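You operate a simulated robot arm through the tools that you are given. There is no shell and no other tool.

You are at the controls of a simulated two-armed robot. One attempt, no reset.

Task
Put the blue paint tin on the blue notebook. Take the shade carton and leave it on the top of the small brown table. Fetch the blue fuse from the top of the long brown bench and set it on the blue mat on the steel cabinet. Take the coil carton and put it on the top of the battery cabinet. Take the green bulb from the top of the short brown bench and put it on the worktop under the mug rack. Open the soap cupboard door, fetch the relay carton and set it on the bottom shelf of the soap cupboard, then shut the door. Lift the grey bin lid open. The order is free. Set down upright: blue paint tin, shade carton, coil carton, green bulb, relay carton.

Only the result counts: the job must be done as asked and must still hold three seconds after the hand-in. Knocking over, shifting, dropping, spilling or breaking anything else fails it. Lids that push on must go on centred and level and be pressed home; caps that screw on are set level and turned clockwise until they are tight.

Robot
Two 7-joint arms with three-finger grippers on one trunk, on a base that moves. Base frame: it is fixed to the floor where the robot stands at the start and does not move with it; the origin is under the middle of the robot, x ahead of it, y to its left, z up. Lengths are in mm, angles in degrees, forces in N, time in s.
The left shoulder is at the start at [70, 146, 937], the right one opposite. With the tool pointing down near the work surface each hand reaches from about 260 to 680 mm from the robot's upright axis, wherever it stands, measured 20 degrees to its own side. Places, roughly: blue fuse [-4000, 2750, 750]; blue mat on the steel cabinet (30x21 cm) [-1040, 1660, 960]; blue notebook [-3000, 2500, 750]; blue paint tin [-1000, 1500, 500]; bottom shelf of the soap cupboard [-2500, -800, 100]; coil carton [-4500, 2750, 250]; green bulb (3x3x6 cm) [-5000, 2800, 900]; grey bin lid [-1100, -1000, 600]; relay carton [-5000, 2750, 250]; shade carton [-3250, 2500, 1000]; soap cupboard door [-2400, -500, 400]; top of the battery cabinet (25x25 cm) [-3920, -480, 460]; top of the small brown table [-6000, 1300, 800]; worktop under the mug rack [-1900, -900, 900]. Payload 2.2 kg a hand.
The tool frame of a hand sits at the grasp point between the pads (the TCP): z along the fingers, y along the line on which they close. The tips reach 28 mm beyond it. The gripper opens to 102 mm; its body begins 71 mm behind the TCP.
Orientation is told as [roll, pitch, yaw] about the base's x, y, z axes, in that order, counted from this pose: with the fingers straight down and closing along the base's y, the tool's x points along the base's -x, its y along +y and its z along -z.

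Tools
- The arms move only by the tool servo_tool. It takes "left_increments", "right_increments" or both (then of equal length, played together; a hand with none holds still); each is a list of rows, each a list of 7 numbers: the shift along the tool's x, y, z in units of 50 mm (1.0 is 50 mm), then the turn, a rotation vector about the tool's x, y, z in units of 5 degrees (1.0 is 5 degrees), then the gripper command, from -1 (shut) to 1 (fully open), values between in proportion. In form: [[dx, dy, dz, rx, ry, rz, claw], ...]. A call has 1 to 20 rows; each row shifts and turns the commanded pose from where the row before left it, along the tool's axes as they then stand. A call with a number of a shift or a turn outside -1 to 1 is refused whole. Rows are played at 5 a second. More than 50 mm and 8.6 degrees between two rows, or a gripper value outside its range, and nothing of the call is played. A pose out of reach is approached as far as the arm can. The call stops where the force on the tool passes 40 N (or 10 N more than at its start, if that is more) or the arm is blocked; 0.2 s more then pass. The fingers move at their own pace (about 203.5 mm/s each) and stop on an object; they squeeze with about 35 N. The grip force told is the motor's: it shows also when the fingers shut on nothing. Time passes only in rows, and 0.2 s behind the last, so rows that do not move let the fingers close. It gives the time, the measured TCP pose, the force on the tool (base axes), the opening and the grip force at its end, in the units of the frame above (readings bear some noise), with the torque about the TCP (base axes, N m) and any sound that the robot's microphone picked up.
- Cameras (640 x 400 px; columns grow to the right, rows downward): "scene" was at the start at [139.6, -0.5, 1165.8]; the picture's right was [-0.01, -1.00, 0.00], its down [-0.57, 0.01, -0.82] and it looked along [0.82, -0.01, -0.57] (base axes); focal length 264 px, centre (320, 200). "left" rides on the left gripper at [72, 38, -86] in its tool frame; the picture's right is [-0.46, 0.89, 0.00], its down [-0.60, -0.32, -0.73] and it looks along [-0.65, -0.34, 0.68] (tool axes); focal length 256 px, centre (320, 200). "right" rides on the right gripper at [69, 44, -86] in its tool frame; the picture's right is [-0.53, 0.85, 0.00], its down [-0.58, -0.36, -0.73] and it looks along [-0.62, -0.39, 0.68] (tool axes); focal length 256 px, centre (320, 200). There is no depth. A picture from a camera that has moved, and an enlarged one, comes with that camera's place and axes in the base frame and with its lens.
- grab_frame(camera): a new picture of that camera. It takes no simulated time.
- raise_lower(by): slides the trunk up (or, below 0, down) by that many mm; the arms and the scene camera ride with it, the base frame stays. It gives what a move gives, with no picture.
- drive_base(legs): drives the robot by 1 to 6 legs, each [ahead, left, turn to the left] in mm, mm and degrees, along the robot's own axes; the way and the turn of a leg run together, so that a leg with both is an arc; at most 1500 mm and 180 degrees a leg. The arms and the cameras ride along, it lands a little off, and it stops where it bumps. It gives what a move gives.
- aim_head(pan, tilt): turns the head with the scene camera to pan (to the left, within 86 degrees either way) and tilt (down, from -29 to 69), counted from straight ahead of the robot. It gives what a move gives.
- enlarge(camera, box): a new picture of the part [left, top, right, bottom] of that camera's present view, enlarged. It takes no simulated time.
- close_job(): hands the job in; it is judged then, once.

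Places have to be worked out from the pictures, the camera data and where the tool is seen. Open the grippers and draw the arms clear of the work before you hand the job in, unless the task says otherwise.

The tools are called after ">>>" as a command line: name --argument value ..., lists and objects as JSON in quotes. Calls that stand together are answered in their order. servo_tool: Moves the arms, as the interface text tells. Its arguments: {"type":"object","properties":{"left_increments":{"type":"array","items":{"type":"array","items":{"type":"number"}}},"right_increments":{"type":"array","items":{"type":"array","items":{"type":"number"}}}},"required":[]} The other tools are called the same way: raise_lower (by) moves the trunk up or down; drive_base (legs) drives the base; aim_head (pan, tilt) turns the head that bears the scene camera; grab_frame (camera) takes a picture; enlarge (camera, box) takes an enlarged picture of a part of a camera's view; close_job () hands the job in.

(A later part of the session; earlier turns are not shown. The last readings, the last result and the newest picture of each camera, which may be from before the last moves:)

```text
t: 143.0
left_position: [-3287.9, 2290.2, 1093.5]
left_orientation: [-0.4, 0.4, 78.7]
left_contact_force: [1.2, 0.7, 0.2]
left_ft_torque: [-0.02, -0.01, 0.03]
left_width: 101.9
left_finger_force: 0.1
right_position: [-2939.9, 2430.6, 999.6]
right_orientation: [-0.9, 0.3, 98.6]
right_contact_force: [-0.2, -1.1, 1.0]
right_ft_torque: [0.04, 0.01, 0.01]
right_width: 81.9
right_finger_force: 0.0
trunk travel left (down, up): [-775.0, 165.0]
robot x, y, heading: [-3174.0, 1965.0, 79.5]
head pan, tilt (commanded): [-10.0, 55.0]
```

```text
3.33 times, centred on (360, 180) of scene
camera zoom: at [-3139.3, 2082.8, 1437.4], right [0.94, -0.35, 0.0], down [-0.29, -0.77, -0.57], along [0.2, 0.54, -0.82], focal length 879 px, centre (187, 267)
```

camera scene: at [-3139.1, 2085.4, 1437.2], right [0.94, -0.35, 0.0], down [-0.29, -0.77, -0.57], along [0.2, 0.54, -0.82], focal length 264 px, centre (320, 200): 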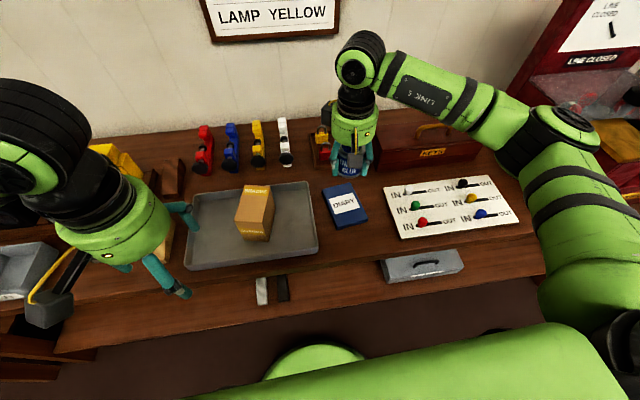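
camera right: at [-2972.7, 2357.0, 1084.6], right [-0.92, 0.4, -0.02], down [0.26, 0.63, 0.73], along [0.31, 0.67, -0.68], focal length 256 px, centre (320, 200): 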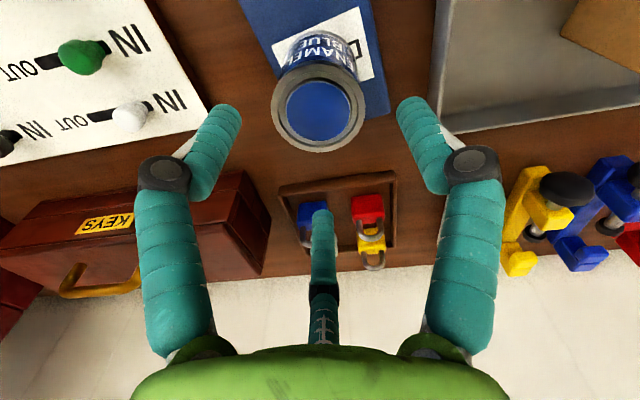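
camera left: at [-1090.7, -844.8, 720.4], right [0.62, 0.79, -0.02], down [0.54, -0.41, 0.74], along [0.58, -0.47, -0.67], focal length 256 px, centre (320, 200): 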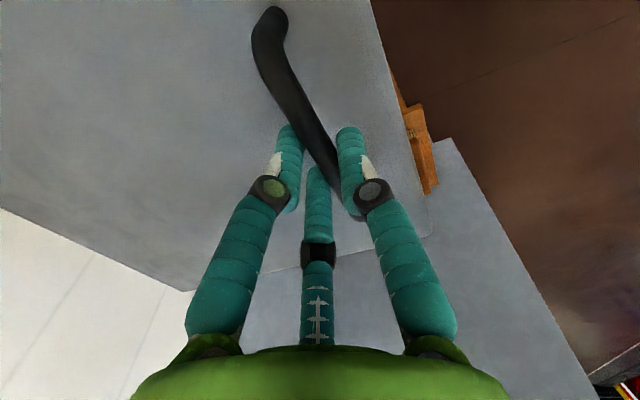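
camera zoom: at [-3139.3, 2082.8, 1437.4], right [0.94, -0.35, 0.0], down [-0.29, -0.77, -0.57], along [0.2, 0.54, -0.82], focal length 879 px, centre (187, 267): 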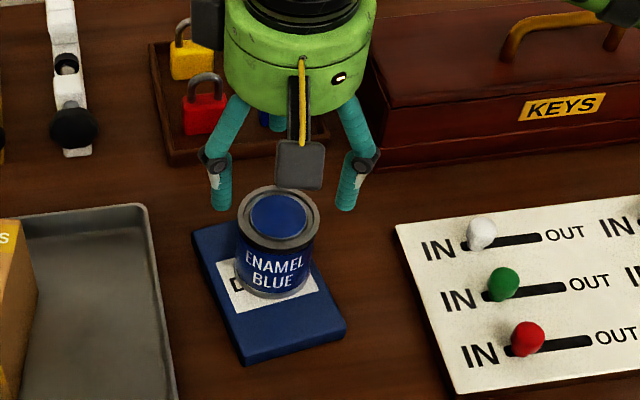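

The tin stands upright on the notebook. Next I look at the shade carton in the grey tray.

>>> enlarge --camera "scene" --box '[170, 160, 340, 280]'

>>> grab_frame --camera "left"

```text
3.33 times, centred on (255, 220) of scene
camera zoom: at [-3139.3, 2082.8, 1437.4], right [0.94, -0.35, 0.0], down [-0.29, -0.77, -0.57], along [0.2, 0.54, -0.82], focal length 879 px, centre (537, 133)
```

zoom: 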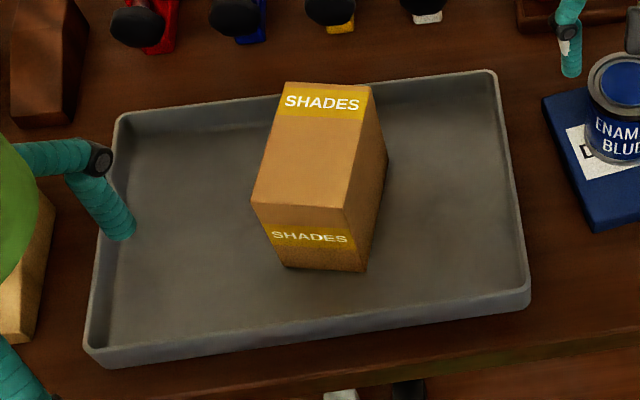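

```text
taken
camera left: at [-3340.4, 2227.8, 1180.5], right [-0.78, 0.63, -0.01], down [0.43, 0.54, 0.73], along [0.46, 0.56, -0.69], focal length 256 px, centre (320, 200)
```

left: 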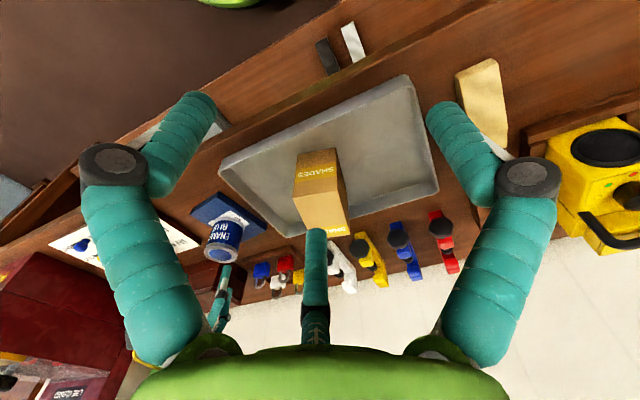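

The shade carton is about 60×100×90 mm, centred near [-3164, 2453], top z≈944, its long axis at azimuth ≈64.5°. I retract the right hand and bring the left hand above the carton, turned so it closes across the 60 mm width.

>>> servo_tool --left_increments '[[-0.726, -0.402, 0.292, 0, 0, 0, 1], [-0.726, -0.402, 0.292, 0, 0, 0, 1], [-0.726, -0.402, 0.292, 0, 0, 0, 1], [-0.726, -0.402, 0.292, 0, 0, 0, 1], [-0.726, -0.402, 0.292, 0, 0, 0, 1], [0, 0, 0, 0, 0, 0.847, 1], [0, 0, 0, 0, 0, 0.847, 1], [0, 0, 0, 0, 0, 0.847, 1]]' --right_increments '[[0.78, 0.1, -0.3, 0, 0, 0, 0.6], [0.78, 0.1, -0.3, 0, 0, 0, 0.6], [0.78, 0.1, -0.3, 0, 0, 0, 0.6], [0.78, 0.1, -0.3, 0, 0, 0, 0.6], [0, 0, 0, 0, 0, 0, 0.6], [0, 0, 0, 0, 0, 0, 0.6], [0, 0, 0, 0, 0, 0, 0.6], [0, 0, 0, 0, 0, 0, 0.6]]'

>>> grab_frame --camera "left"

>>> grab_frame --camera "scene"

```text
t: 144.8
left_position: [-3152.5, 2449.3, 1020.5]
left_orientation: [-0.5, 0.3, 65.9]
left_contact_force: [-0.1, -0.4, 1.4]
left_ft_torque: [-0.02, 0.0, 0.0]
left_width: 102.0
left_finger_force: 0.0
right_position: [-2935.8, 2273.8, 1058.3]
right_orientation: [-0.9, 0.4, 98.7]
right_contact_force: [0.4, -0.2, 0.2]
right_ft_torque: [-0.03, 0.02, 0.03]
right_width: 81.8
right_finger_force: 0.1
trunk travel left (down, up): [-775.0, 165.0]
robot x, y, heading: [-3177.1, 1967.2, 79.7]
head pan, tilt (commanded): [-10.0, 55.0]
```

```text
taken
camera left: at [-3217.8, 2398.9, 1106.6], right [-0.62, 0.79, -0.01], down [0.53, 0.43, 0.73], along [0.58, 0.44, -0.68], focal length 256 px, centre (320, 200)
```

left: 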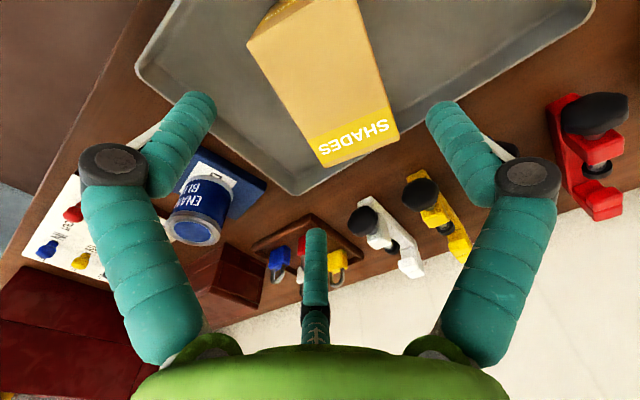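

```text
taken
camera scene: at [-3138.3, 2084.0, 1437.3], right [0.94, -0.35, 0.0], down [-0.29, -0.77, -0.57], along [0.2, 0.54, -0.82], focal length 264 px, centre (320, 200)
```

scene: 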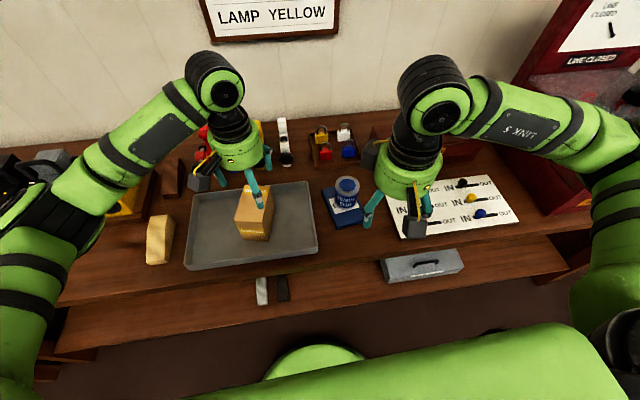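

The left camera confirms the carton's corners and top height (944). I fine-adjust 3 mm and descend so the fingertips just pass the carton's top, then check.

>>> servo_tool --left_increments '[[0.07, 0.01, 0, 0, 0, 0, 1], [0, 0, 0.5, 0, 0, 0, 1], [0, 0, 0.4, 0, 0, 0, 1]]'

>>> grab_frame --camera "left"

>>> enlarge --camera "scene" --box '[170, 100, 340, 280]'

```text
t: 145.6
left_position: [-3154.5, 2444.3, 973.6]
left_orientation: [-0.5, 0.4, 66.0]
left_contact_force: [0.6, -1.3, 0.2]
left_ft_torque: [0.0, -0.02, 0.02]
left_width: 101.7
left_finger_force: 0.1
right_position: [-2937.3, 2273.0, 1058.0]
right_orientation: [-0.9, 0.4, 98.6]
right_contact_force: [0.3, -1.1, -0.4]
right_ft_torque: [0.01, 0.0, -0.02]
right_width: 81.7
right_finger_force: 0.1
trunk travel left (down, up): [-775.0, 165.0]
robot x, y, heading: [-3174.7, 1965.9, 79.5]
head pan, tilt (commanded): [-10.0, 55.0]
```

```text
taken
camera left: at [-3219.4, 2394.8, 1061.0], right [-0.62, 0.79, -0.01], down [0.53, 0.43, 0.73], along [0.58, 0.45, -0.68], focal length 256 px, centre (320, 200)
```

left: 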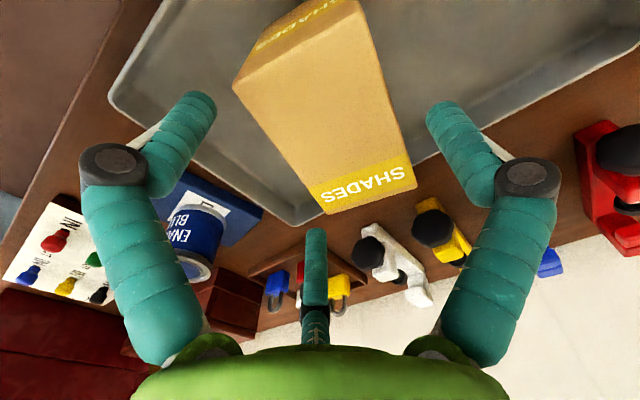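

```text
2.22 times, centred on (255, 190) of scene
camera zoom: at [-3138.9, 2083.4, 1437.4], right [0.94, -0.35, 0.0], down [-0.29, -0.77, -0.57], along [0.2, 0.54, -0.82], focal length 586 px, centre (464, 222)
```

zoom: 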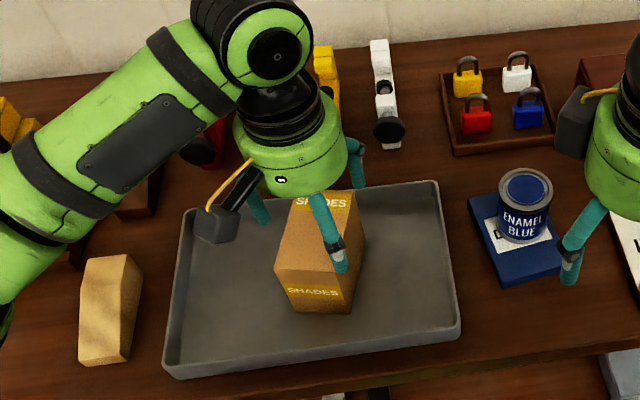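

The two opposing fingers clear the carton's right-hand corners by only about 4 mm, but the thumb side is fine. I descend slowly to z≈900, watching the force.

>>> servo_tool --left_increments '[[0, 0, 0.2, 0, 0, 0, 1], [0, 0, 0.2, 0, 0, 0, 1]]'

>>> grab_frame --camera "left"

```text
t: 146.2
left_position: [-3155.1, 2444.2, 955.1]
left_orientation: [-0.6, 0.3, 66.0]
left_contact_force: [0.7, -0.5, 0.1]
left_ft_torque: [0.01, -0.01, 0.01]
left_width: 101.8
left_finger_force: 0.0
right_position: [-2936.9, 2274.3, 1058.7]
right_orientation: [-0.9, 0.4, 98.6]
right_contact_force: [0.2, -0.6, -0.7]
right_ft_torque: [-0.03, 0.02, 0.02]
right_width: 81.5
right_finger_force: 0.1
trunk travel left (down, up): [-775.0, 165.0]
robot x, y, heading: [-3175.3, 1964.7, 79.6]
head pan, tilt (commanded): [-10.0, 55.0]
```

```text
taken
camera left: at [-3219.5, 2394.9, 1041.3], right [-0.62, 0.79, -0.01], down [0.53, 0.43, 0.73], along [0.58, 0.45, -0.68], focal length 256 px, centre (320, 200)
```

left: 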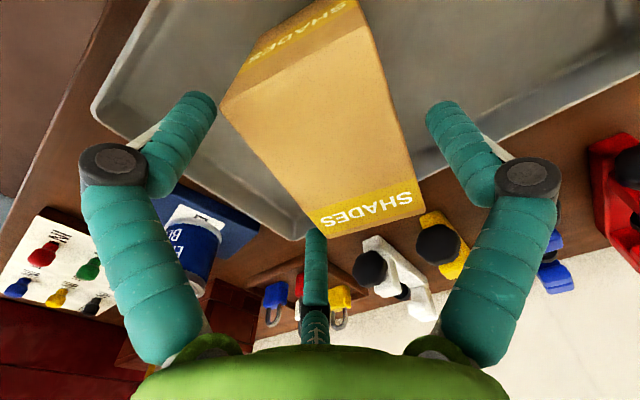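

Both opposing fingers pass beside the carton. I shift 2 mm away from the thumb side, descend to about z=900 and close gently.

>>> servo_tool --left_increments '[[0, -0.04, 0, 0, 0, 0, 1], [0, 0, 0.36, 0, 0, 0, 1], [0, 0, 0.36, 0, 0, 0, 1], [0, 0, 0.36, 0, 0, 0, 1]]'

>>> grab_frame --camera "left"

```text
t: 147.2
left_position: [-3152.4, 2443.7, 901.6]
left_orientation: [-0.5, 0.3, 65.9]
left_contact_force: [0.2, 0.6, -0.8]
left_ft_torque: [0.0, 0.0, 0.0]
left_width: 101.9
left_finger_force: 0.0
right_position: [-2936.3, 2274.4, 1058.6]
right_orientation: [-0.9, 0.3, 98.6]
right_contact_force: [0.8, -0.2, -0.5]
right_ft_torque: [0.0, 0.0, 0.03]
right_width: 81.7
right_finger_force: 0.1
trunk travel left (down, up): [-775.0, 165.0]
robot x, y, heading: [-3172.9, 1969.5, 79.3]
head pan, tilt (commanded): [-10.0, 55.0]
```

```text
taken
camera left: at [-3217.3, 2394.0, 987.8], right [-0.62, 0.79, -0.01], down [0.53, 0.43, 0.73], along [0.58, 0.45, -0.68], focal length 256 px, centre (320, 200)
```

left: 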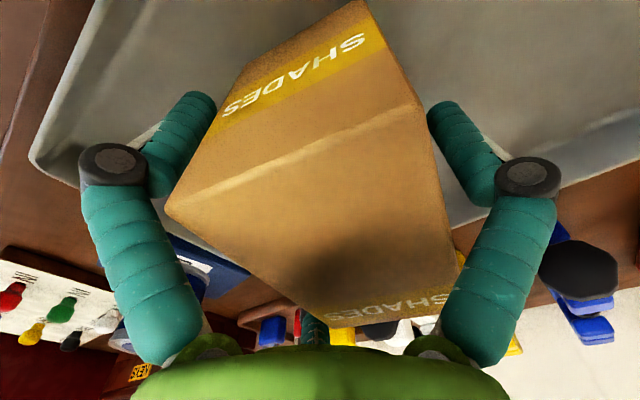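

The carton is between the fingers with no contact. I close the gripper.

>>> servo_tool --left_increments '[[0, 0, 0, 0, 0, 0, -1], [0, 0, 0, 0, 0, 0, -1], [0, 0, 0, 0, 0, 0, -1]]'

>>> grab_frame --camera "left"

```text
t: 148.0
left_position: [-3152.8, 2443.3, 905.2]
left_orientation: [-0.4, 0.2, 66.0]
left_contact_force: [0.7, 6.8, 21.4]
left_ft_torque: [-0.33, 0.24, -0.21]
left_width: 87.6
left_finger_force: 34.3
right_position: [-2936.9, 2272.8, 1058.1]
right_orientation: [-1.0, 0.3, 98.5]
right_contact_force: [0.1, -0.1, -0.3]
right_ft_torque: [-0.01, -0.01, 0.01]
right_width: 81.6
right_finger_force: 0.0
trunk travel left (down, up): [-775.0, 165.0]
robot x, y, heading: [-3176.9, 1965.1, 79.1]
head pan, tilt (commanded): [-10.0, 55.0]
```

```text
taken
camera left: at [-3217.0, 2394.0, 990.1], right [-0.62, 0.79, -0.01], down [0.53, 0.43, 0.73], along [0.58, 0.45, -0.68], focal length 256 px, centre (320, 200)
```

left: 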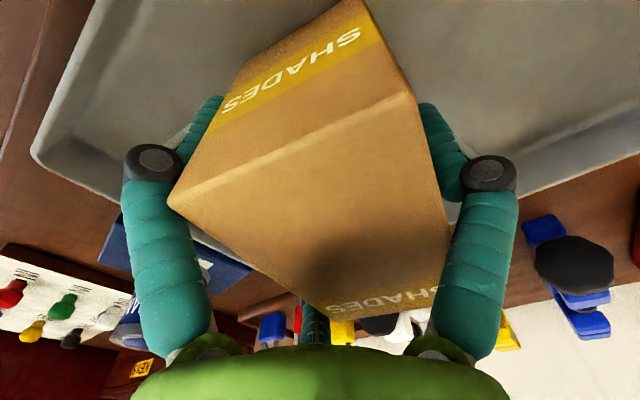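

Gripped at 87.6 mm with 34 N. I lift the carton 110 mm out of the tray.

>>> servo_tool --left_increments '[[0, 0, -0.2, 0, 0, 0, -1], [0, 0, -0.4, 0, 0, 0, -1], [0, 0, -0.6, 0, 0, 0, -1], [0, 0, -0.6, 0, 0, 0, -1], [0, 0, -0.6, 0, 0, 0, -1]]'

>>> grab_frame --camera "left"

>>> grab_frame --camera "scene"

```text
t: 149.2
left_position: [-3153.4, 2444.0, 1022.1]
left_orientation: [-0.5, 0.4, 65.9]
left_contact_force: [0.5, 1.2, -2.0]
left_ft_torque: [-0.01, 0.01, -0.04]
left_width: 86.7
left_finger_force: 34.5
right_position: [-2936.7, 2273.8, 1058.6]
right_orientation: [-0.9, 0.3, 98.5]
right_contact_force: [0.5, 0.7, 0.3]
right_ft_torque: [0.02, -0.01, 0.0]
right_width: 81.8
right_finger_force: 0.0
trunk travel left (down, up): [-775.0, 165.0]
robot x, y, heading: [-3174.5, 1968.9, 79.7]
head pan, tilt (commanded): [-10.0, 55.0]
```

```text
taken
camera left: at [-3218.2, 2394.5, 1108.3], right [-0.62, 0.79, -0.01], down [0.53, 0.43, 0.73], along [0.58, 0.44, -0.69], focal length 256 px, centre (320, 200)
```

left: 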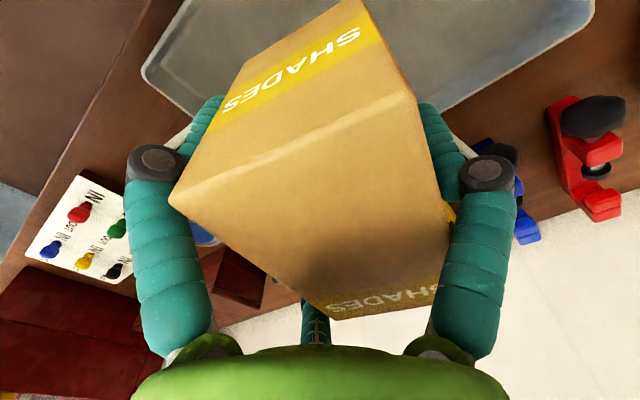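

```text
taken
camera scene: at [-3138.9, 2083.1, 1437.4], right [0.94, -0.35, 0.0], down [-0.29, -0.77, -0.57], along [0.2, 0.54, -0.82], focal length 264 px, centre (320, 200)
```

scene: 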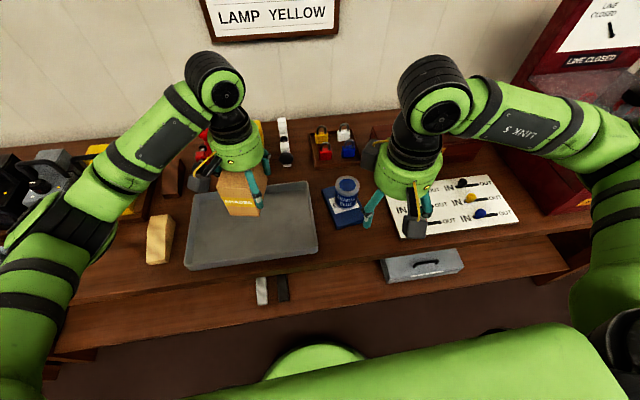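

The carton is lifted cleanly. I back away from the bench and slide left along it to look at the blue fuse, which I estimate near [-4042, 2825, 850].

>>> drive_base --legs '[[-350, 0, -1], [0, 900, 0]]'

>>> aim_head --pan 0 --tilt 30

>>> grab_frame --camera "scene"

```text
t: 155.7
left_position: [-4087.5, 2283.0, 1022.2]
left_orientation: [-0.5, 0.4, 65.1]
left_contact_force: [0.0, -0.4, -2.8]
left_ft_torque: [-0.02, -0.05, -0.02]
left_width: 86.1
left_finger_force: 35.4
right_position: [-3873.1, 2109.0, 1058.2]
right_orientation: [-1.0, 0.3, 97.7]
right_contact_force: [0.0, 0.1, 0.0]
right_ft_torque: [0.01, 0.02, 0.02]
right_width: 81.6
right_finger_force: 0.0
trunk travel left (down, up): [-775.0, 165.0]
robot x, y, heading: [-4115.5, 1799.0, 78.5]
head pan, tilt (commanded): [-10.0, 55.0]
```

```text
t: 156.6
left_position: [-4087.8, 2283.3, 1021.4]
left_orientation: [-0.5, 0.4, 65.2]
left_contact_force: [0.6, 0.3, -3.0]
left_ft_torque: [0.0, -0.02, 0.01]
left_width: 86.0
left_finger_force: 35.2
right_position: [-3873.2, 2108.6, 1058.6]
right_orientation: [-0.9, 0.3, 97.7]
right_contact_force: [0.6, -0.3, -0.4]
right_ft_torque: [0.0, 0.01, -0.03]
right_width: 81.9
right_finger_force: 0.1
trunk travel left (down, up): [-775.0, 165.0]
robot x, y, heading: [-4119.8, 1803.5, 78.6]
head pan, tilt (commanded): [0.0, 30.0]
```

```text
taken
camera scene: at [-4086.1, 1942.8, 1473.3], right [0.98, -0.2, 0.0], down [-0.1, -0.49, -0.87], along [0.17, 0.85, -0.5], focal length 264 px, centre (320, 200)
```

scene: 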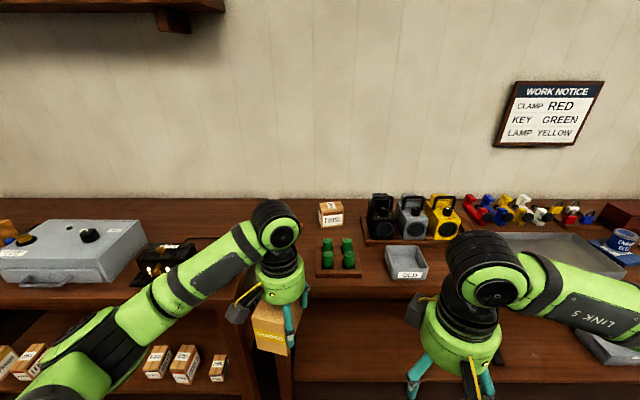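

>>> enlarge --camera "scene" --box '[120, 180, 440, 380]'

>>> grab_frame --camera "left"

```text
2.00 times, centred on (280, 280) of scene
camera zoom: at [-4086.1, 1942.8, 1473.3], right [0.98, -0.2, 0.0], down [-0.1, -0.49, -0.87], along [0.17, 0.85, -0.5], focal length 527 px, centre (400, 40)
```

zoom: 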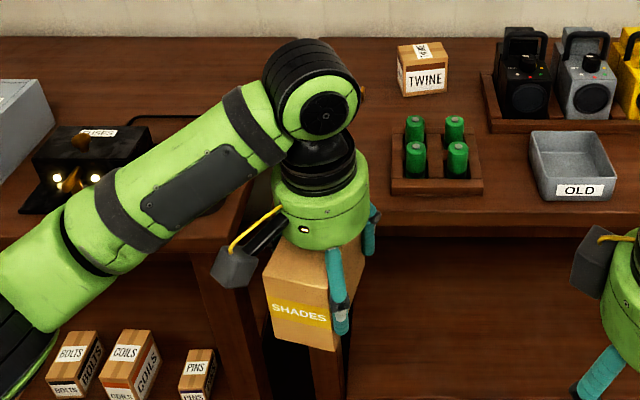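

```text
taken
camera left: at [-4152.3, 2234.0, 1107.9], right [-0.61, 0.79, -0.01], down [0.54, 0.42, 0.73], along [0.58, 0.44, -0.68], focal length 256 px, centre (320, 200)
```

left: 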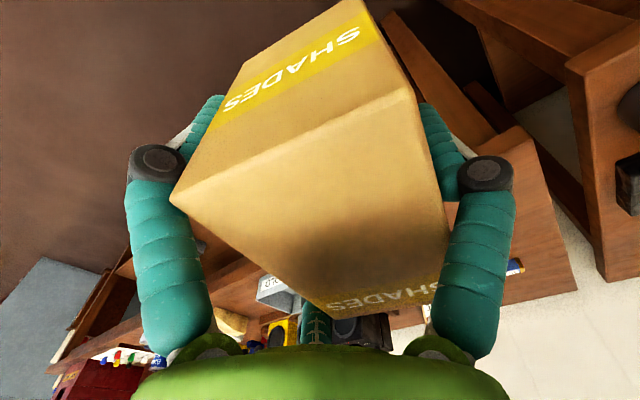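

The left hand hides the fuse; I draw the carton back closer to the robot and up a little, then look again.

>>> servo_tool --left_increments '[[0.81, 0.218, -0.24, 0, 0, 0, -1], [0.81, 0.218, -0.24, 0, 0, 0, -1], [0.81, 0.218, -0.24, 0, 0, 0, -1], [0.81, 0.218, -0.24, 0, 0, 0, -1], [0.81, 0.218, -0.24, 0, 0, 0, -1]]'

>>> grab_frame --camera "scene"

>>> enlarge --camera "scene" --box '[180, 180, 420, 330]'

```text
t: 157.8
left_position: [-4222.8, 2120.6, 1083.2]
left_orientation: [-0.5, 0.6, 65.2]
left_contact_force: [-0.4, -0.1, -1.5]
left_ft_torque: [-0.01, -0.05, -0.02]
left_width: 86.2
left_finger_force: 34.4
right_position: [-3874.7, 2106.6, 1059.6]
right_orientation: [-1.0, 0.2, 97.7]
right_contact_force: [-0.1, -0.7, -0.7]
right_ft_torque: [0.03, -0.02, -0.02]
right_width: 81.7
right_finger_force: 0.1
trunk travel left (down, up): [-775.0, 165.0]
robot x, y, heading: [-4115.8, 1804.5, 78.3]
head pan, tilt (commanded): [0.0, 30.0]
```

```text
taken
camera scene: at [-4087.9, 1940.9, 1473.6], right [0.98, -0.2, 0.0], down [-0.1, -0.49, -0.87], along [0.17, 0.85, -0.5], focal length 264 px, centre (320, 200)
```

scene: 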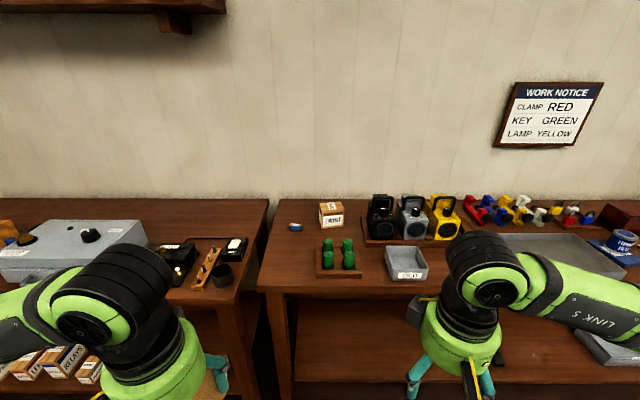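

```text
2.67 times, centred on (300, 255) of scene
camera zoom: at [-4087.9, 1940.9, 1473.6], right [0.98, -0.2, 0.0], down [-0.1, -0.49, -0.87], along [0.17, 0.85, -0.5], focal length 703 px, centre (373, 53)
```

zoom: 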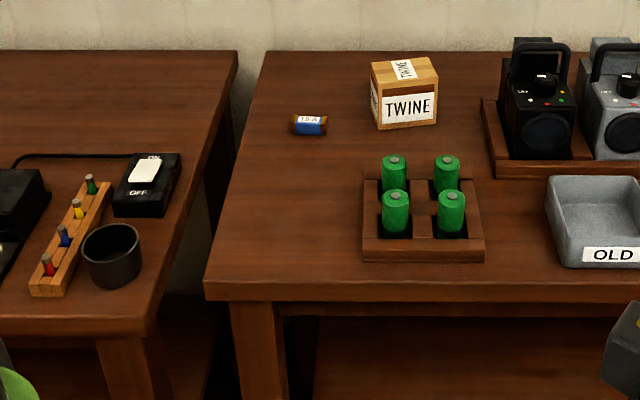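

The blue fuse ("15 A") lies on the bench at about [-4014, 2796], axis at azimuth ≈-17°, roughly 52×22 mm. I drive closer, keeping the base clear of both benches.

>>> drive_base --legs '[[250, 102, 0]]'

>>> aim_head --pan 0 --tilt 45

>>> grab_frame --camera "scene"

```text
t: 159.7
left_position: [-4270.3, 2387.3, 1083.3]
left_orientation: [-0.4, 0.4, 65.0]
left_contact_force: [0.0, 0.5, -2.2]
left_ft_torque: [0.01, -0.07, 0.0]
left_width: 85.9
left_finger_force: 35.3
right_position: [-3921.1, 2372.0, 1057.7]
right_orientation: [-0.9, 0.3, 97.6]
right_contact_force: [-0.4, -0.7, -0.1]
right_ft_torque: [0.0, 0.02, 0.0]
right_width: 81.6
right_finger_force: 0.1
trunk travel left (down, up): [-775.0, 165.0]
robot x, y, heading: [-4165.4, 2071.5, 78.4]
head pan, tilt (commanded): [0.0, 30.0]
```

```text
t: 160.5
left_position: [-4269.9, 2390.6, 1082.9]
left_orientation: [-0.6, 0.7, 65.0]
left_contact_force: [0.0, 0.2, -1.5]
left_ft_torque: [-0.02, -0.04, 0.02]
left_width: 86.1
left_finger_force: 35.0
right_position: [-3922.4, 2373.5, 1058.3]
right_orientation: [-0.9, 0.3, 97.7]
right_contact_force: [-0.5, 0.2, 0.1]
right_ft_torque: [0.0, 0.0, 0.02]
right_width: 81.5
right_finger_force: 0.0
trunk travel left (down, up): [-775.0, 165.0]
robot x, y, heading: [-4164.4, 2070.6, 78.7]
head pan, tilt (commanded): [0.0, 45.0]
```

```text
taken
camera scene: at [-4137.5, 2199.7, 1450.8], right [0.98, -0.2, 0.0], down [-0.14, -0.69, -0.71], along [0.14, 0.69, -0.71], focal length 264 px, centre (320, 200)
```

scene: 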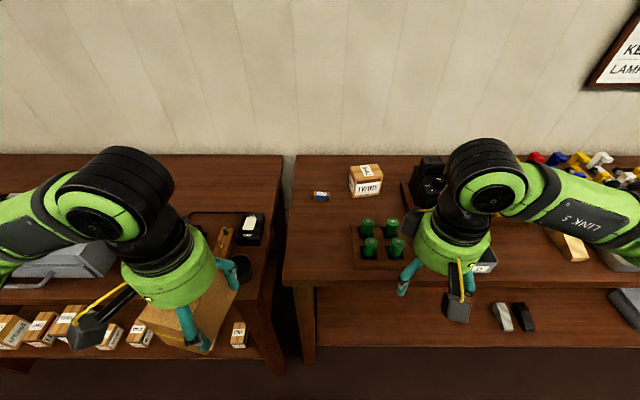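

Both views agree on the fuse at [-4014, 2792, 860]. I drive the last 150 mm ahead.

>>> drive_base --legs '[[150, 0, 0]]'

>>> aim_head --pan 0 --tilt 50

>>> grab_frame --camera "scene"

```text
t: 161.9
left_position: [-4240.9, 2531.6, 1083.7]
left_orientation: [-0.5, 0.4, 65.1]
left_contact_force: [0.1, 0.6, -3.1]
left_ft_torque: [-0.01, -0.05, 0.0]
left_width: 86.1
left_finger_force: 35.3
right_position: [-3892.2, 2516.9, 1058.5]
right_orientation: [-0.8, 0.3, 97.7]
right_contact_force: [0.0, -0.9, 0.3]
right_ft_torque: [0.03, 0.0, -0.01]
right_width: 81.7
right_finger_force: 0.0
trunk travel left (down, up): [-775.0, 165.0]
robot x, y, heading: [-4134.3, 2217.3, 78.3]
head pan, tilt (commanded): [0.0, 45.0]
```

```text
t: 162.5
left_position: [-4241.1, 2534.9, 1081.4]
left_orientation: [-0.5, 0.6, 65.0]
left_contact_force: [-0.9, 0.7, -2.7]
left_ft_torque: [-0.03, -0.02, -0.02]
left_width: 86.3
left_finger_force: 35.7
right_position: [-3891.9, 2519.7, 1058.5]
right_orientation: [-0.9, 0.3, 97.7]
right_contact_force: [-0.4, -0.4, -0.4]
right_ft_torque: [-0.01, -0.01, 0.03]
right_width: 81.3
right_finger_force: 0.0
trunk travel left (down, up): [-775.0, 165.0]
robot x, y, heading: [-4138.2, 2215.0, 78.3]
head pan, tilt (commanded): [0.0, 50.0]
```

```text
taken
camera scene: at [-4108.2, 2340.9, 1443.9], right [0.98, -0.2, 0.0], down [-0.15, -0.75, -0.64], along [0.13, 0.63, -0.77], focal length 264 px, centre (320, 200)
```

scene: 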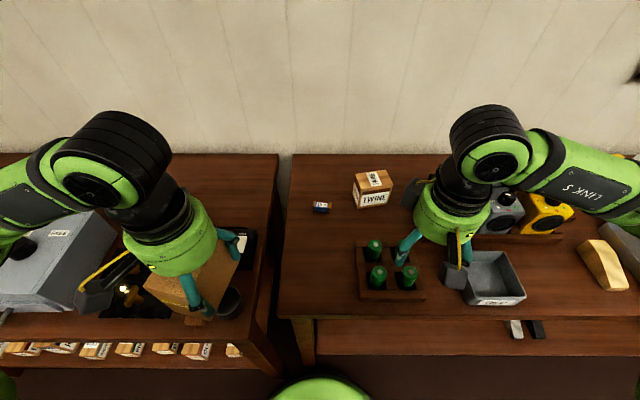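

The robot is in place. I move the right hand over the fuse with a reduced opening, turn it 5.6° and lower to z≈960.

>>> servo_tool --right_increments '[[-0.944, 0.29, 0, 0, 0, 0, 0], [-0.944, 0.29, 0, 0, 0, 0, 0], [-0.944, 0.29, 0, 0, 0, 0, 0], [-0.944, 0.29, 0, 0, 0, 0, 0], [-0.944, 0.29, 0, 0, 0, 0, 0], [-0.944, 0.29, 0, 0, 0, 0, 0], [0, 0, 0.9, 0, 0, -0.56, 0], [0, 0, 0.9, 0, 0, -0.56, 0]]'

>>> grab_frame --camera "right"

>>> grab_frame --camera "scene"

```text
t: 164.3
left_position: [-4240.4, 2534.6, 1082.7]
left_orientation: [-0.5, 0.6, 65.0]
left_contact_force: [0.0, -0.3, -2.2]
left_ft_torque: [-0.04, -0.01, 0.0]
left_width: 86.2
left_finger_force: 35.2
right_position: [-4014.7, 2788.2, 964.4]
right_orientation: [-0.8, 0.4, 103.3]
right_contact_force: [0.3, -0.7, 0.7]
right_ft_torque: [-0.03, 0.01, 0.0]
right_width: 50.9
right_finger_force: 0.0
trunk travel left (down, up): [-775.0, 165.0]
robot x, y, heading: [-4136.0, 2214.7, 78.4]
head pan, tilt (commanded): [0.0, 50.0]
```

```text
taken
camera right: at [-4042.1, 2711.0, 1050.4], right [-0.95, 0.32, -0.02], down [0.21, 0.65, 0.73], along [0.25, 0.69, -0.68], focal length 256 px, centre (320, 200)
```

right: 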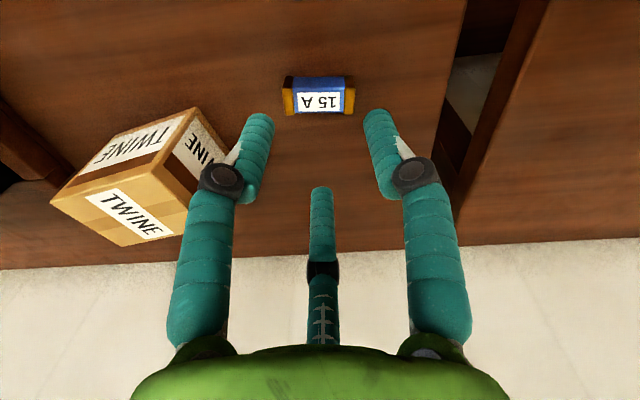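

```text
taken
camera scene: at [-4107.4, 2341.4, 1443.9], right [0.98, -0.2, 0.0], down [-0.15, -0.75, -0.64], along [0.13, 0.63, -0.77], focal length 264 px, centre (320, 200)
```

scene: 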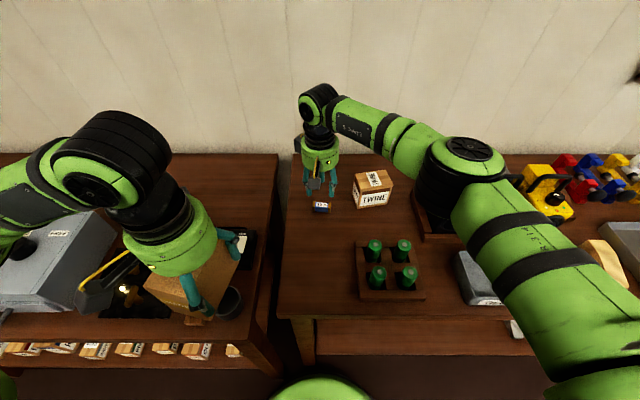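

The hand camera gives the fuse centre at about [-4010, 2793] with the same axis direction. I correct 3 mm and descend to z≈897.

>>> servo_tool --right_increments '[[0.03, -0.06, 0, 0, 0, 0, 0], [0, 0, 0.45, 0, 0, 0, 0], [0, 0, 0.45, 0, 0, 0, 0], [0, 0, 0.45, 0, 0, 0, 0]]'

>>> grab_frame --camera "right"

```text
t: 165.3
left_position: [-4240.7, 2534.6, 1082.4]
left_orientation: [-0.4, 0.6, 65.0]
left_contact_force: [-0.4, -0.5, -1.8]
left_ft_torque: [-0.04, -0.04, 0.0]
left_width: 86.1
left_finger_force: 35.5
right_position: [-4010.8, 2786.1, 898.3]
right_orientation: [-0.9, 0.4, 103.3]
right_contact_force: [0.4, 0.6, -0.3]
right_ft_torque: [-0.01, -0.04, -0.02]
right_width: 51.2
right_finger_force: 0.0
trunk travel left (down, up): [-775.0, 165.0]
robot x, y, heading: [-4136.1, 2218.2, 78.8]
head pan, tilt (commanded): [0.0, 50.0]
```

```text
taken
camera right: at [-4038.3, 2710.0, 983.6], right [-0.95, 0.32, -0.02], down [0.21, 0.65, 0.73], along [0.25, 0.69, -0.68], focal length 256 px, centre (320, 200)
```

right: 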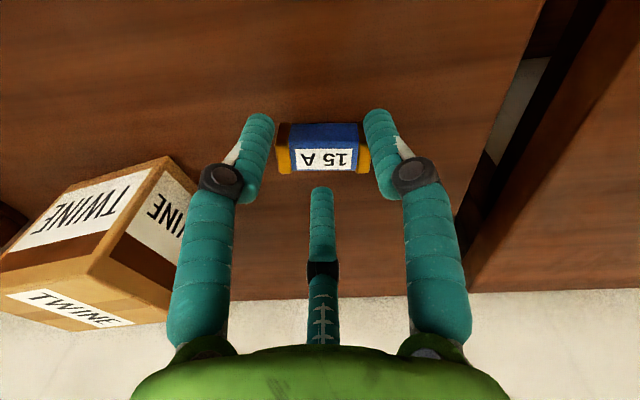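

The fuse sits correctly between the fingers. I lower 12 mm more so the tips reach below its middle, then close.

>>> servo_tool --right_increments '[[0, 0, 0.12, 0, 0, 0, 0], [0, 0, 0.12, 0, 0, 0, 0]]'

>>> servo_tool --right_increments '[[0, 0, 0, 0, 0, 0, -0.4], [0, 0, 0, 0, 0, 0, -1], [0, 0, 0, 0, 0, 0, -1]]'

>>> grab_frame --camera "right"

```text
t: 165.9
left_position: [-4240.8, 2534.9, 1083.5]
left_orientation: [-0.4, 0.5, 65.0]
left_contact_force: [0.5, 0.2, -2.1]
left_ft_torque: [-0.04, -0.02, -0.04]
left_width: 85.8
left_finger_force: 35.0
right_position: [-4009.8, 2787.4, 885.1]
right_orientation: [-0.8, 0.5, 103.2]
right_contact_force: [0.6, 0.3, 0.3]
right_ft_torque: [0.01, -0.02, -0.02]
right_width: 51.2
right_finger_force: 0.0
trunk travel left (down, up): [-775.0, 165.0]
robot x, y, heading: [-4135.4, 2212.4, 78.4]
head pan, tilt (commanded): [0.0, 50.0]
```

```text
t: 166.7
left_position: [-4239.8, 2534.9, 1082.9]
left_orientation: [-0.5, 0.7, 65.0]
left_contact_force: [-0.2, -0.8, -1.7]
left_ft_torque: [-0.03, -0.02, -0.02]
left_width: 86.2
left_finger_force: 35.3
right_position: [-4010.8, 2786.6, 885.6]
right_orientation: [-1.0, 0.4, 103.3]
right_contact_force: [-0.2, 0.4, 0.0]
right_ft_torque: [-0.01, 0.0, -0.04]
right_width: 30.1
right_finger_force: 35.2
trunk travel left (down, up): [-775.0, 165.0]
robot x, y, heading: [-4133.0, 2216.5, 78.6]
head pan, tilt (commanded): [0.0, 50.0]
```

```text
taken
camera right: at [-4038.1, 2710.0, 971.6], right [-0.95, 0.33, -0.02], down [0.21, 0.65, 0.73], along [0.25, 0.69, -0.68], focal length 256 px, centre (320, 200)
```

right: 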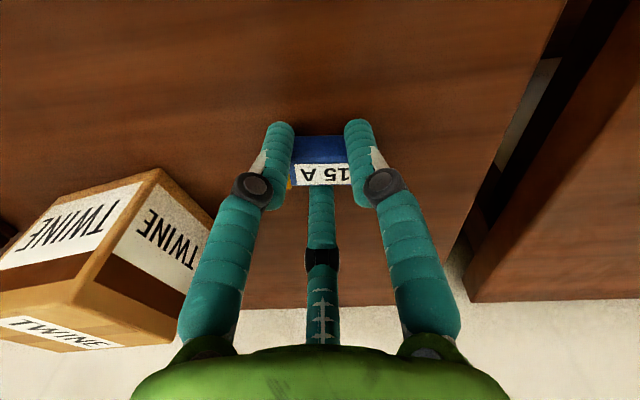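

Gripped (30 mm reading, 35 N). I lift 150 mm and check.

>>> servo_tool --right_increments '[[0, 0, -0.3, 0, 0, 0, -1], [0, 0, -0.6, 0, 0, 0, -1], [0, 0, -0.8, 0, 0, 0, -1], [0, 0, -0.9, 0, 0, 0, -1], [0, 0, -0.9, 0, 0, 0, -1]]'

>>> grab_frame --camera "right"

```text
t: 167.9
left_position: [-4241.9, 2533.3, 1081.9]
left_orientation: [-0.5, 0.5, 64.9]
left_contact_force: [-0.5, -0.1, -2.3]
left_ft_torque: [-0.02, -0.03, 0.01]
left_width: 86.0
left_finger_force: 35.0
right_position: [-4013.7, 2785.9, 1062.1]
right_orientation: [-0.8, 0.4, 103.4]
right_contact_force: [-0.2, -0.4, -0.1]
right_ft_torque: [0.0, -0.02, -0.02]
right_width: 30.0
right_finger_force: 34.8
trunk travel left (down, up): [-775.0, 165.0]
robot x, y, heading: [-4138.4, 2211.7, 78.1]
head pan, tilt (commanded): [0.0, 50.0]
```

```text
taken
camera right: at [-4041.4, 2709.7, 1147.3], right [-0.95, 0.32, -0.02], down [0.21, 0.65, 0.73], along [0.25, 0.69, -0.68], focal length 256 px, centre (320, 200)
```

right: 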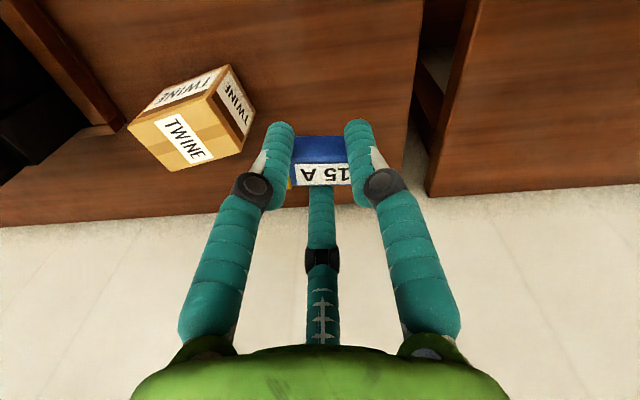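

The fuse is held. I draw the right hand back, back away from the bench, and turn left to face the far wall with the small brown table.

>>> servo_tool --right_increments '[[0.96, -0.19, 0, 0, 0, 0, -1], [0.96, -0.19, 0, 0, 0, 0, -1], [0.96, -0.19, 0, 0, 0, 0, -1], [0.96, -0.19, 0, 0, 0, 0, -1], [0.96, -0.19, 0, 0, 0, 0, -1], [0.96, -0.19, 0, 0, 0, 0, -1]]'

>>> drive_base --legs '[[-450, 0, 0], [0, 0, 90]]'

>>> aim_head --pan 20 --tilt 15

>>> grab_frame --camera "scene"

```text
t: 169.3
left_position: [-4240.6, 2531.1, 1082.6]
left_orientation: [-0.4, 0.5, 65.0]
left_contact_force: [0.9, -0.3, -2.3]
left_ft_torque: [0.01, 0.0, -0.01]
left_width: 86.2
left_finger_force: 35.4
right_position: [-3890.1, 2518.5, 1065.7]
right_orientation: [-1.0, 0.3, 103.3]
right_contact_force: [0.3, -0.8, -0.1]
right_ft_torque: [0.0, 0.03, 0.02]
right_width: 30.0
right_finger_force: 34.7
trunk travel left (down, up): [-775.0, 165.0]
robot x, y, heading: [-4136.8, 2215.5, 78.5]
head pan, tilt (commanded): [0.0, 50.0]
```

```text
t: 175.9
left_position: [-4543.7, 1668.3, 1083.1]
left_orientation: [-0.5, 0.6, 155.3]
left_contact_force: [-0.1, 0.7, -1.8]
left_ft_torque: [-0.02, 0.01, -0.01]
left_width: 85.6
left_finger_force: 35.4
right_position: [-4530.3, 2018.3, 1064.3]
right_orientation: [-0.8, 0.4, -166.5]
right_contact_force: [-0.3, 0.5, -0.7]
right_ft_torque: [0.03, 0.03, 0.05]
right_width: 30.0
right_finger_force: 35.3
trunk travel left (down, up): [-775.0, 165.0]
robot x, y, heading: [-4226.0, 1776.4, 168.7]
head pan, tilt (commanded): [0.0, 50.0]
```

```text
t: 176.9
left_position: [-4544.0, 1668.0, 1082.1]
left_orientation: [-0.5, 0.6, 155.2]
left_contact_force: [-0.6, 0.6, -1.9]
left_ft_torque: [0.03, -0.04, -0.02]
left_width: 85.9
left_finger_force: 34.8
right_position: [-4530.1, 2017.9, 1064.8]
right_orientation: [-0.9, 0.5, -166.5]
right_contact_force: [0.1, 0.3, -0.3]
right_ft_torque: [-0.01, 0.03, 0.03]
right_width: 29.9
right_finger_force: 34.5
trunk travel left (down, up): [-775.0, 165.0]
robot x, y, heading: [-4226.4, 1773.8, 168.4]
head pan, tilt (commanded): [20.0, 15.0]
```

```text
taken
camera scene: at [-4364.8, 1771.8, 1497.5], right [-0.15, 0.99, 0.0], down [0.26, 0.04, -0.97], along [-0.95, -0.14, -0.26], focal length 264 px, centre (320, 200)
```

scene: 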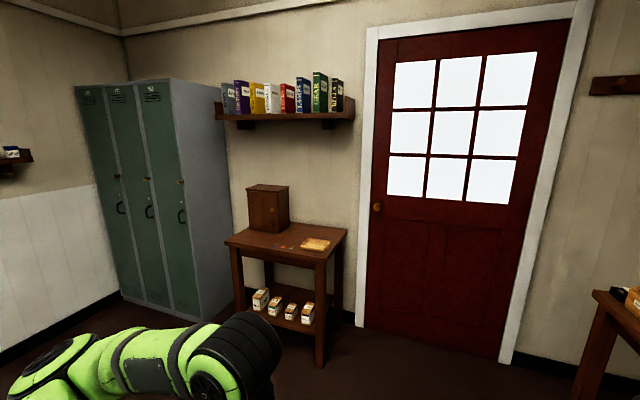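

>>> enlarge --camera "scene" --box '[200, 160, 380, 340]'

```text
2.22 times, centred on (290, 250) of scene
camera zoom: at [-4364.8, 1771.8, 1497.5], right [-0.15, 0.99, 0.0], down [0.26, 0.04, -0.97], along [-0.95, -0.14, -0.26], focal length 586 px, centre (387, 89)
```

zoom: 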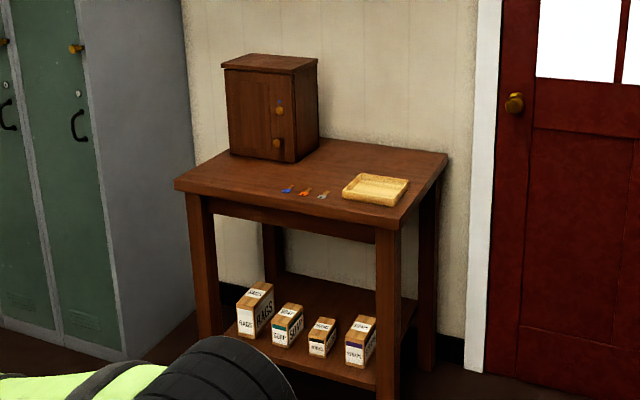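

The small brown table stands by the door with a little cupboard, some keys and a wooden tray on it; its front-left part, about [-5860, 1120], is free. I drive closer.

>>> drive_base --legs '[[700, 700, 0.5]]'

>>> raise_lower --by -100

>>> aim_head --pan 0 --tilt 30

>>> grab_frame --camera "scene"

```text
t: 182.1
left_position: [-5371.6, 1115.3, 1082.7]
left_orientation: [-0.6, 0.6, 155.4]
left_contact_force: [0.3, -0.5, -1.9]
left_ft_torque: [-0.01, 0.0, 0.01]
left_width: 85.9
left_finger_force: 34.4
right_position: [-5360.3, 1464.8, 1064.9]
right_orientation: [-0.8, 0.4, -166.2]
right_contact_force: [0.3, 0.1, 0.3]
right_ft_torque: [0.0, -0.02, -0.02]
right_width: 30.2
right_finger_force: 35.2
trunk travel left (down, up): [-775.0, 165.0]
robot x, y, heading: [-5054.7, 1224.5, 168.8]
head pan, tilt (commanded): [20.0, 15.0]
```

```text
t: 183.4
left_position: [-5372.5, 1116.0, 982.4]
left_orientation: [-0.5, 0.5, 155.4]
left_contact_force: [0.0, 0.6, -1.8]
left_ft_torque: [0.03, 0.0, 0.02]
left_width: 85.8
left_finger_force: 34.7
right_position: [-5360.2, 1465.1, 965.5]
right_orientation: [-0.9, 0.5, -166.1]
right_contact_force: [0.7, 0.1, -0.2]
right_ft_torque: [0.01, 0.04, 0.03]
right_width: 30.1
right_finger_force: 35.1
trunk travel left (down, up): [-675.0, 265.0]
robot x, y, heading: [-5053.5, 1224.2, 168.9]
head pan, tilt (commanded): [20.0, 15.0]
```

```text
t: 184.2
left_position: [-5371.9, 1116.9, 981.6]
left_orientation: [-0.4, 0.6, 155.4]
left_contact_force: [-0.1, -0.1, -2.1]
left_ft_torque: [0.05, -0.01, -0.01]
left_width: 85.9
left_finger_force: 35.1
right_position: [-5360.3, 1464.8, 963.8]
right_orientation: [-1.0, 0.5, -166.2]
right_contact_force: [0.0, -0.5, 0.3]
right_ft_torque: [-0.01, 0.02, 0.01]
right_width: 29.9
right_finger_force: 35.0
trunk travel left (down, up): [-675.0, 265.0]
robot x, y, heading: [-5055.3, 1220.6, 168.7]
head pan, tilt (commanded): [0.0, 30.0]
```

```text
taken
camera scene: at [-5190.0, 1251.4, 1373.5], right [0.19, 0.98, 0.0], down [0.49, -0.1, -0.87], along [-0.85, 0.17, -0.5], focal length 264 px, centre (320, 200)
```

scene: 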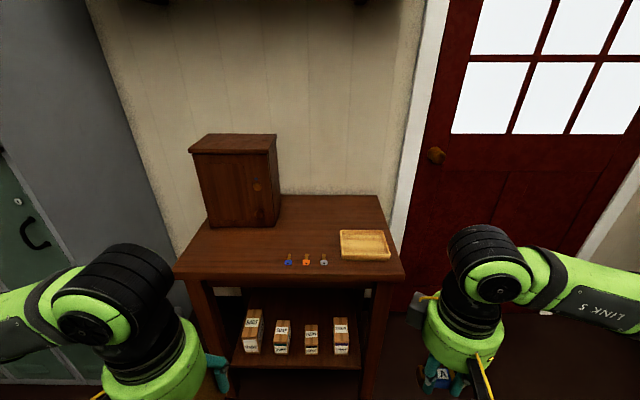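

I estimate the free spot at about [-5885, 1110], some 85 mm behind the table's front edge. I drive 300 mm ahead and 100 mm left to bring it within the left hand's reach.

>>> drive_base --legs '[[300, 100, 0]]'

>>> aim_head --pan 10 --tilt 50

>>> grab_frame --camera "scene"

```text
t: 186.3
left_position: [-5683.5, 1077.1, 984.0]
left_orientation: [-0.5, 0.4, 155.6]
left_contact_force: [-0.9, -0.7, -2.8]
left_ft_torque: [-0.01, -0.02, -0.03]
left_width: 86.1
left_finger_force: 34.6
right_position: [-5674.5, 1424.6, 964.0]
right_orientation: [-1.0, 0.4, -166.1]
right_contact_force: [0.2, -0.7, -0.3]
right_ft_torque: [0.0, -0.01, 0.0]
right_width: 30.2
right_finger_force: 34.0
trunk travel left (down, up): [-675.0, 265.0]
robot x, y, heading: [-5362.3, 1185.6, 169.3]
head pan, tilt (commanded): [0.0, 30.0]
```

```text
t: 187.2
left_position: [-5684.8, 1075.6, 983.0]
left_orientation: [-0.4, 0.6, 155.6]
left_contact_force: [-0.3, -0.5, -2.1]
left_ft_torque: [0.0, -0.03, 0.01]
left_width: 85.9
left_finger_force: 34.7
right_position: [-5673.6, 1426.3, 963.1]
right_orientation: [-0.8, 0.5, -166.1]
right_contact_force: [0.5, 0.4, -0.2]
right_ft_torque: [0.01, 0.02, 0.01]
right_width: 30.0
right_finger_force: 35.0
trunk travel left (down, up): [-675.0, 265.0]
robot x, y, heading: [-5362.6, 1185.3, 169.0]
head pan, tilt (commanded): [10.0, 50.0]
```

```text
taken
camera scene: at [-5491.1, 1196.4, 1344.0], right [0.02, 1.0, 0.0], down [0.77, -0.01, -0.64], along [-0.64, 0.01, -0.77], focal length 264 px, centre (320, 200)
```

scene: 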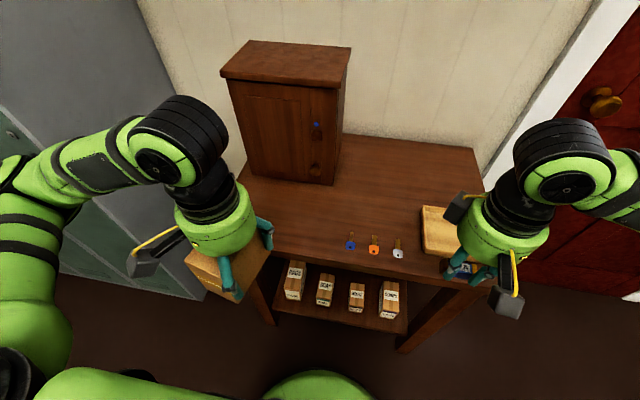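

The target spot is clear, 130 mm in front of the little cupboard and about 105 mm behind the table edge. I move the carton above it.

>>> servo_tool --left_increments '[[-0.785, 0.158, 0, 0, 0, 0, -1], [-0.785, 0.158, 0, 0, 0, 0, -1], [-0.785, 0.158, 0, 0, 0, 0, -1], [-0.785, 0.158, 0, 0, 0, 0, -1], [-0.785, 0.158, 0, 0, 0, 0, -1]]'

>>> grab_frame --camera "scene"

>>> grab_frame --camera "left"

```text
t: 188.4
left_position: [-5881.1, 1121.8, 981.1]
left_orientation: [-0.4, 0.6, 155.6]
left_contact_force: [-0.2, 0.4, -2.8]
left_ft_torque: [0.01, -0.06, -0.02]
left_width: 85.7
left_finger_force: 35.1
right_position: [-5674.9, 1425.3, 964.4]
right_orientation: [-0.8, 0.4, -166.0]
right_contact_force: [-0.4, 0.0, -1.2]
right_ft_torque: [-0.02, 0.01, 0.01]
right_width: 29.7
right_finger_force: 34.3
trunk travel left (down, up): [-675.0, 265.0]
robot x, y, heading: [-5369.4, 1184.2, 168.9]
head pan, tilt (commanded): [10.0, 50.0]
```

```text
taken
camera scene: at [-5492.5, 1197.3, 1343.7], right [0.02, 1.0, 0.0], down [0.77, -0.01, -0.64], along [-0.64, 0.01, -0.77], focal length 264 px, centre (320, 200)
```

scene: 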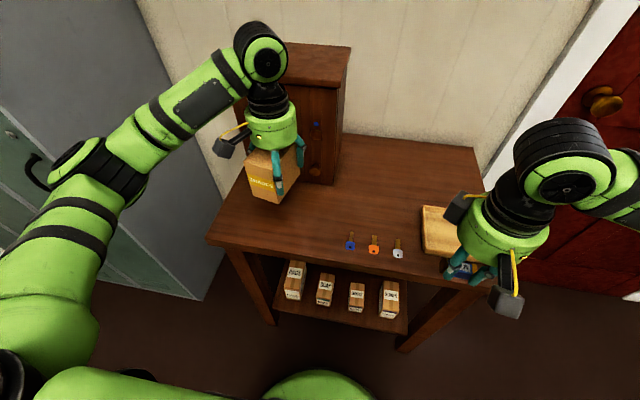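

```text
taken
camera left: at [-5832.5, 1057.3, 1067.6], right [-0.79, -0.61, -0.01], down [-0.43, 0.54, 0.73], along [-0.44, 0.58, -0.69], focal length 256 px, centre (320, 200)
```

left: 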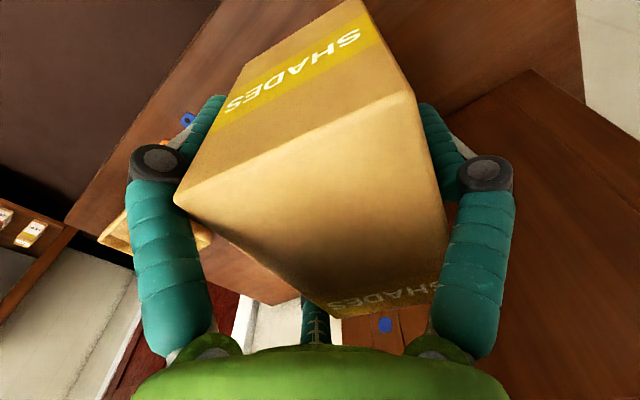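

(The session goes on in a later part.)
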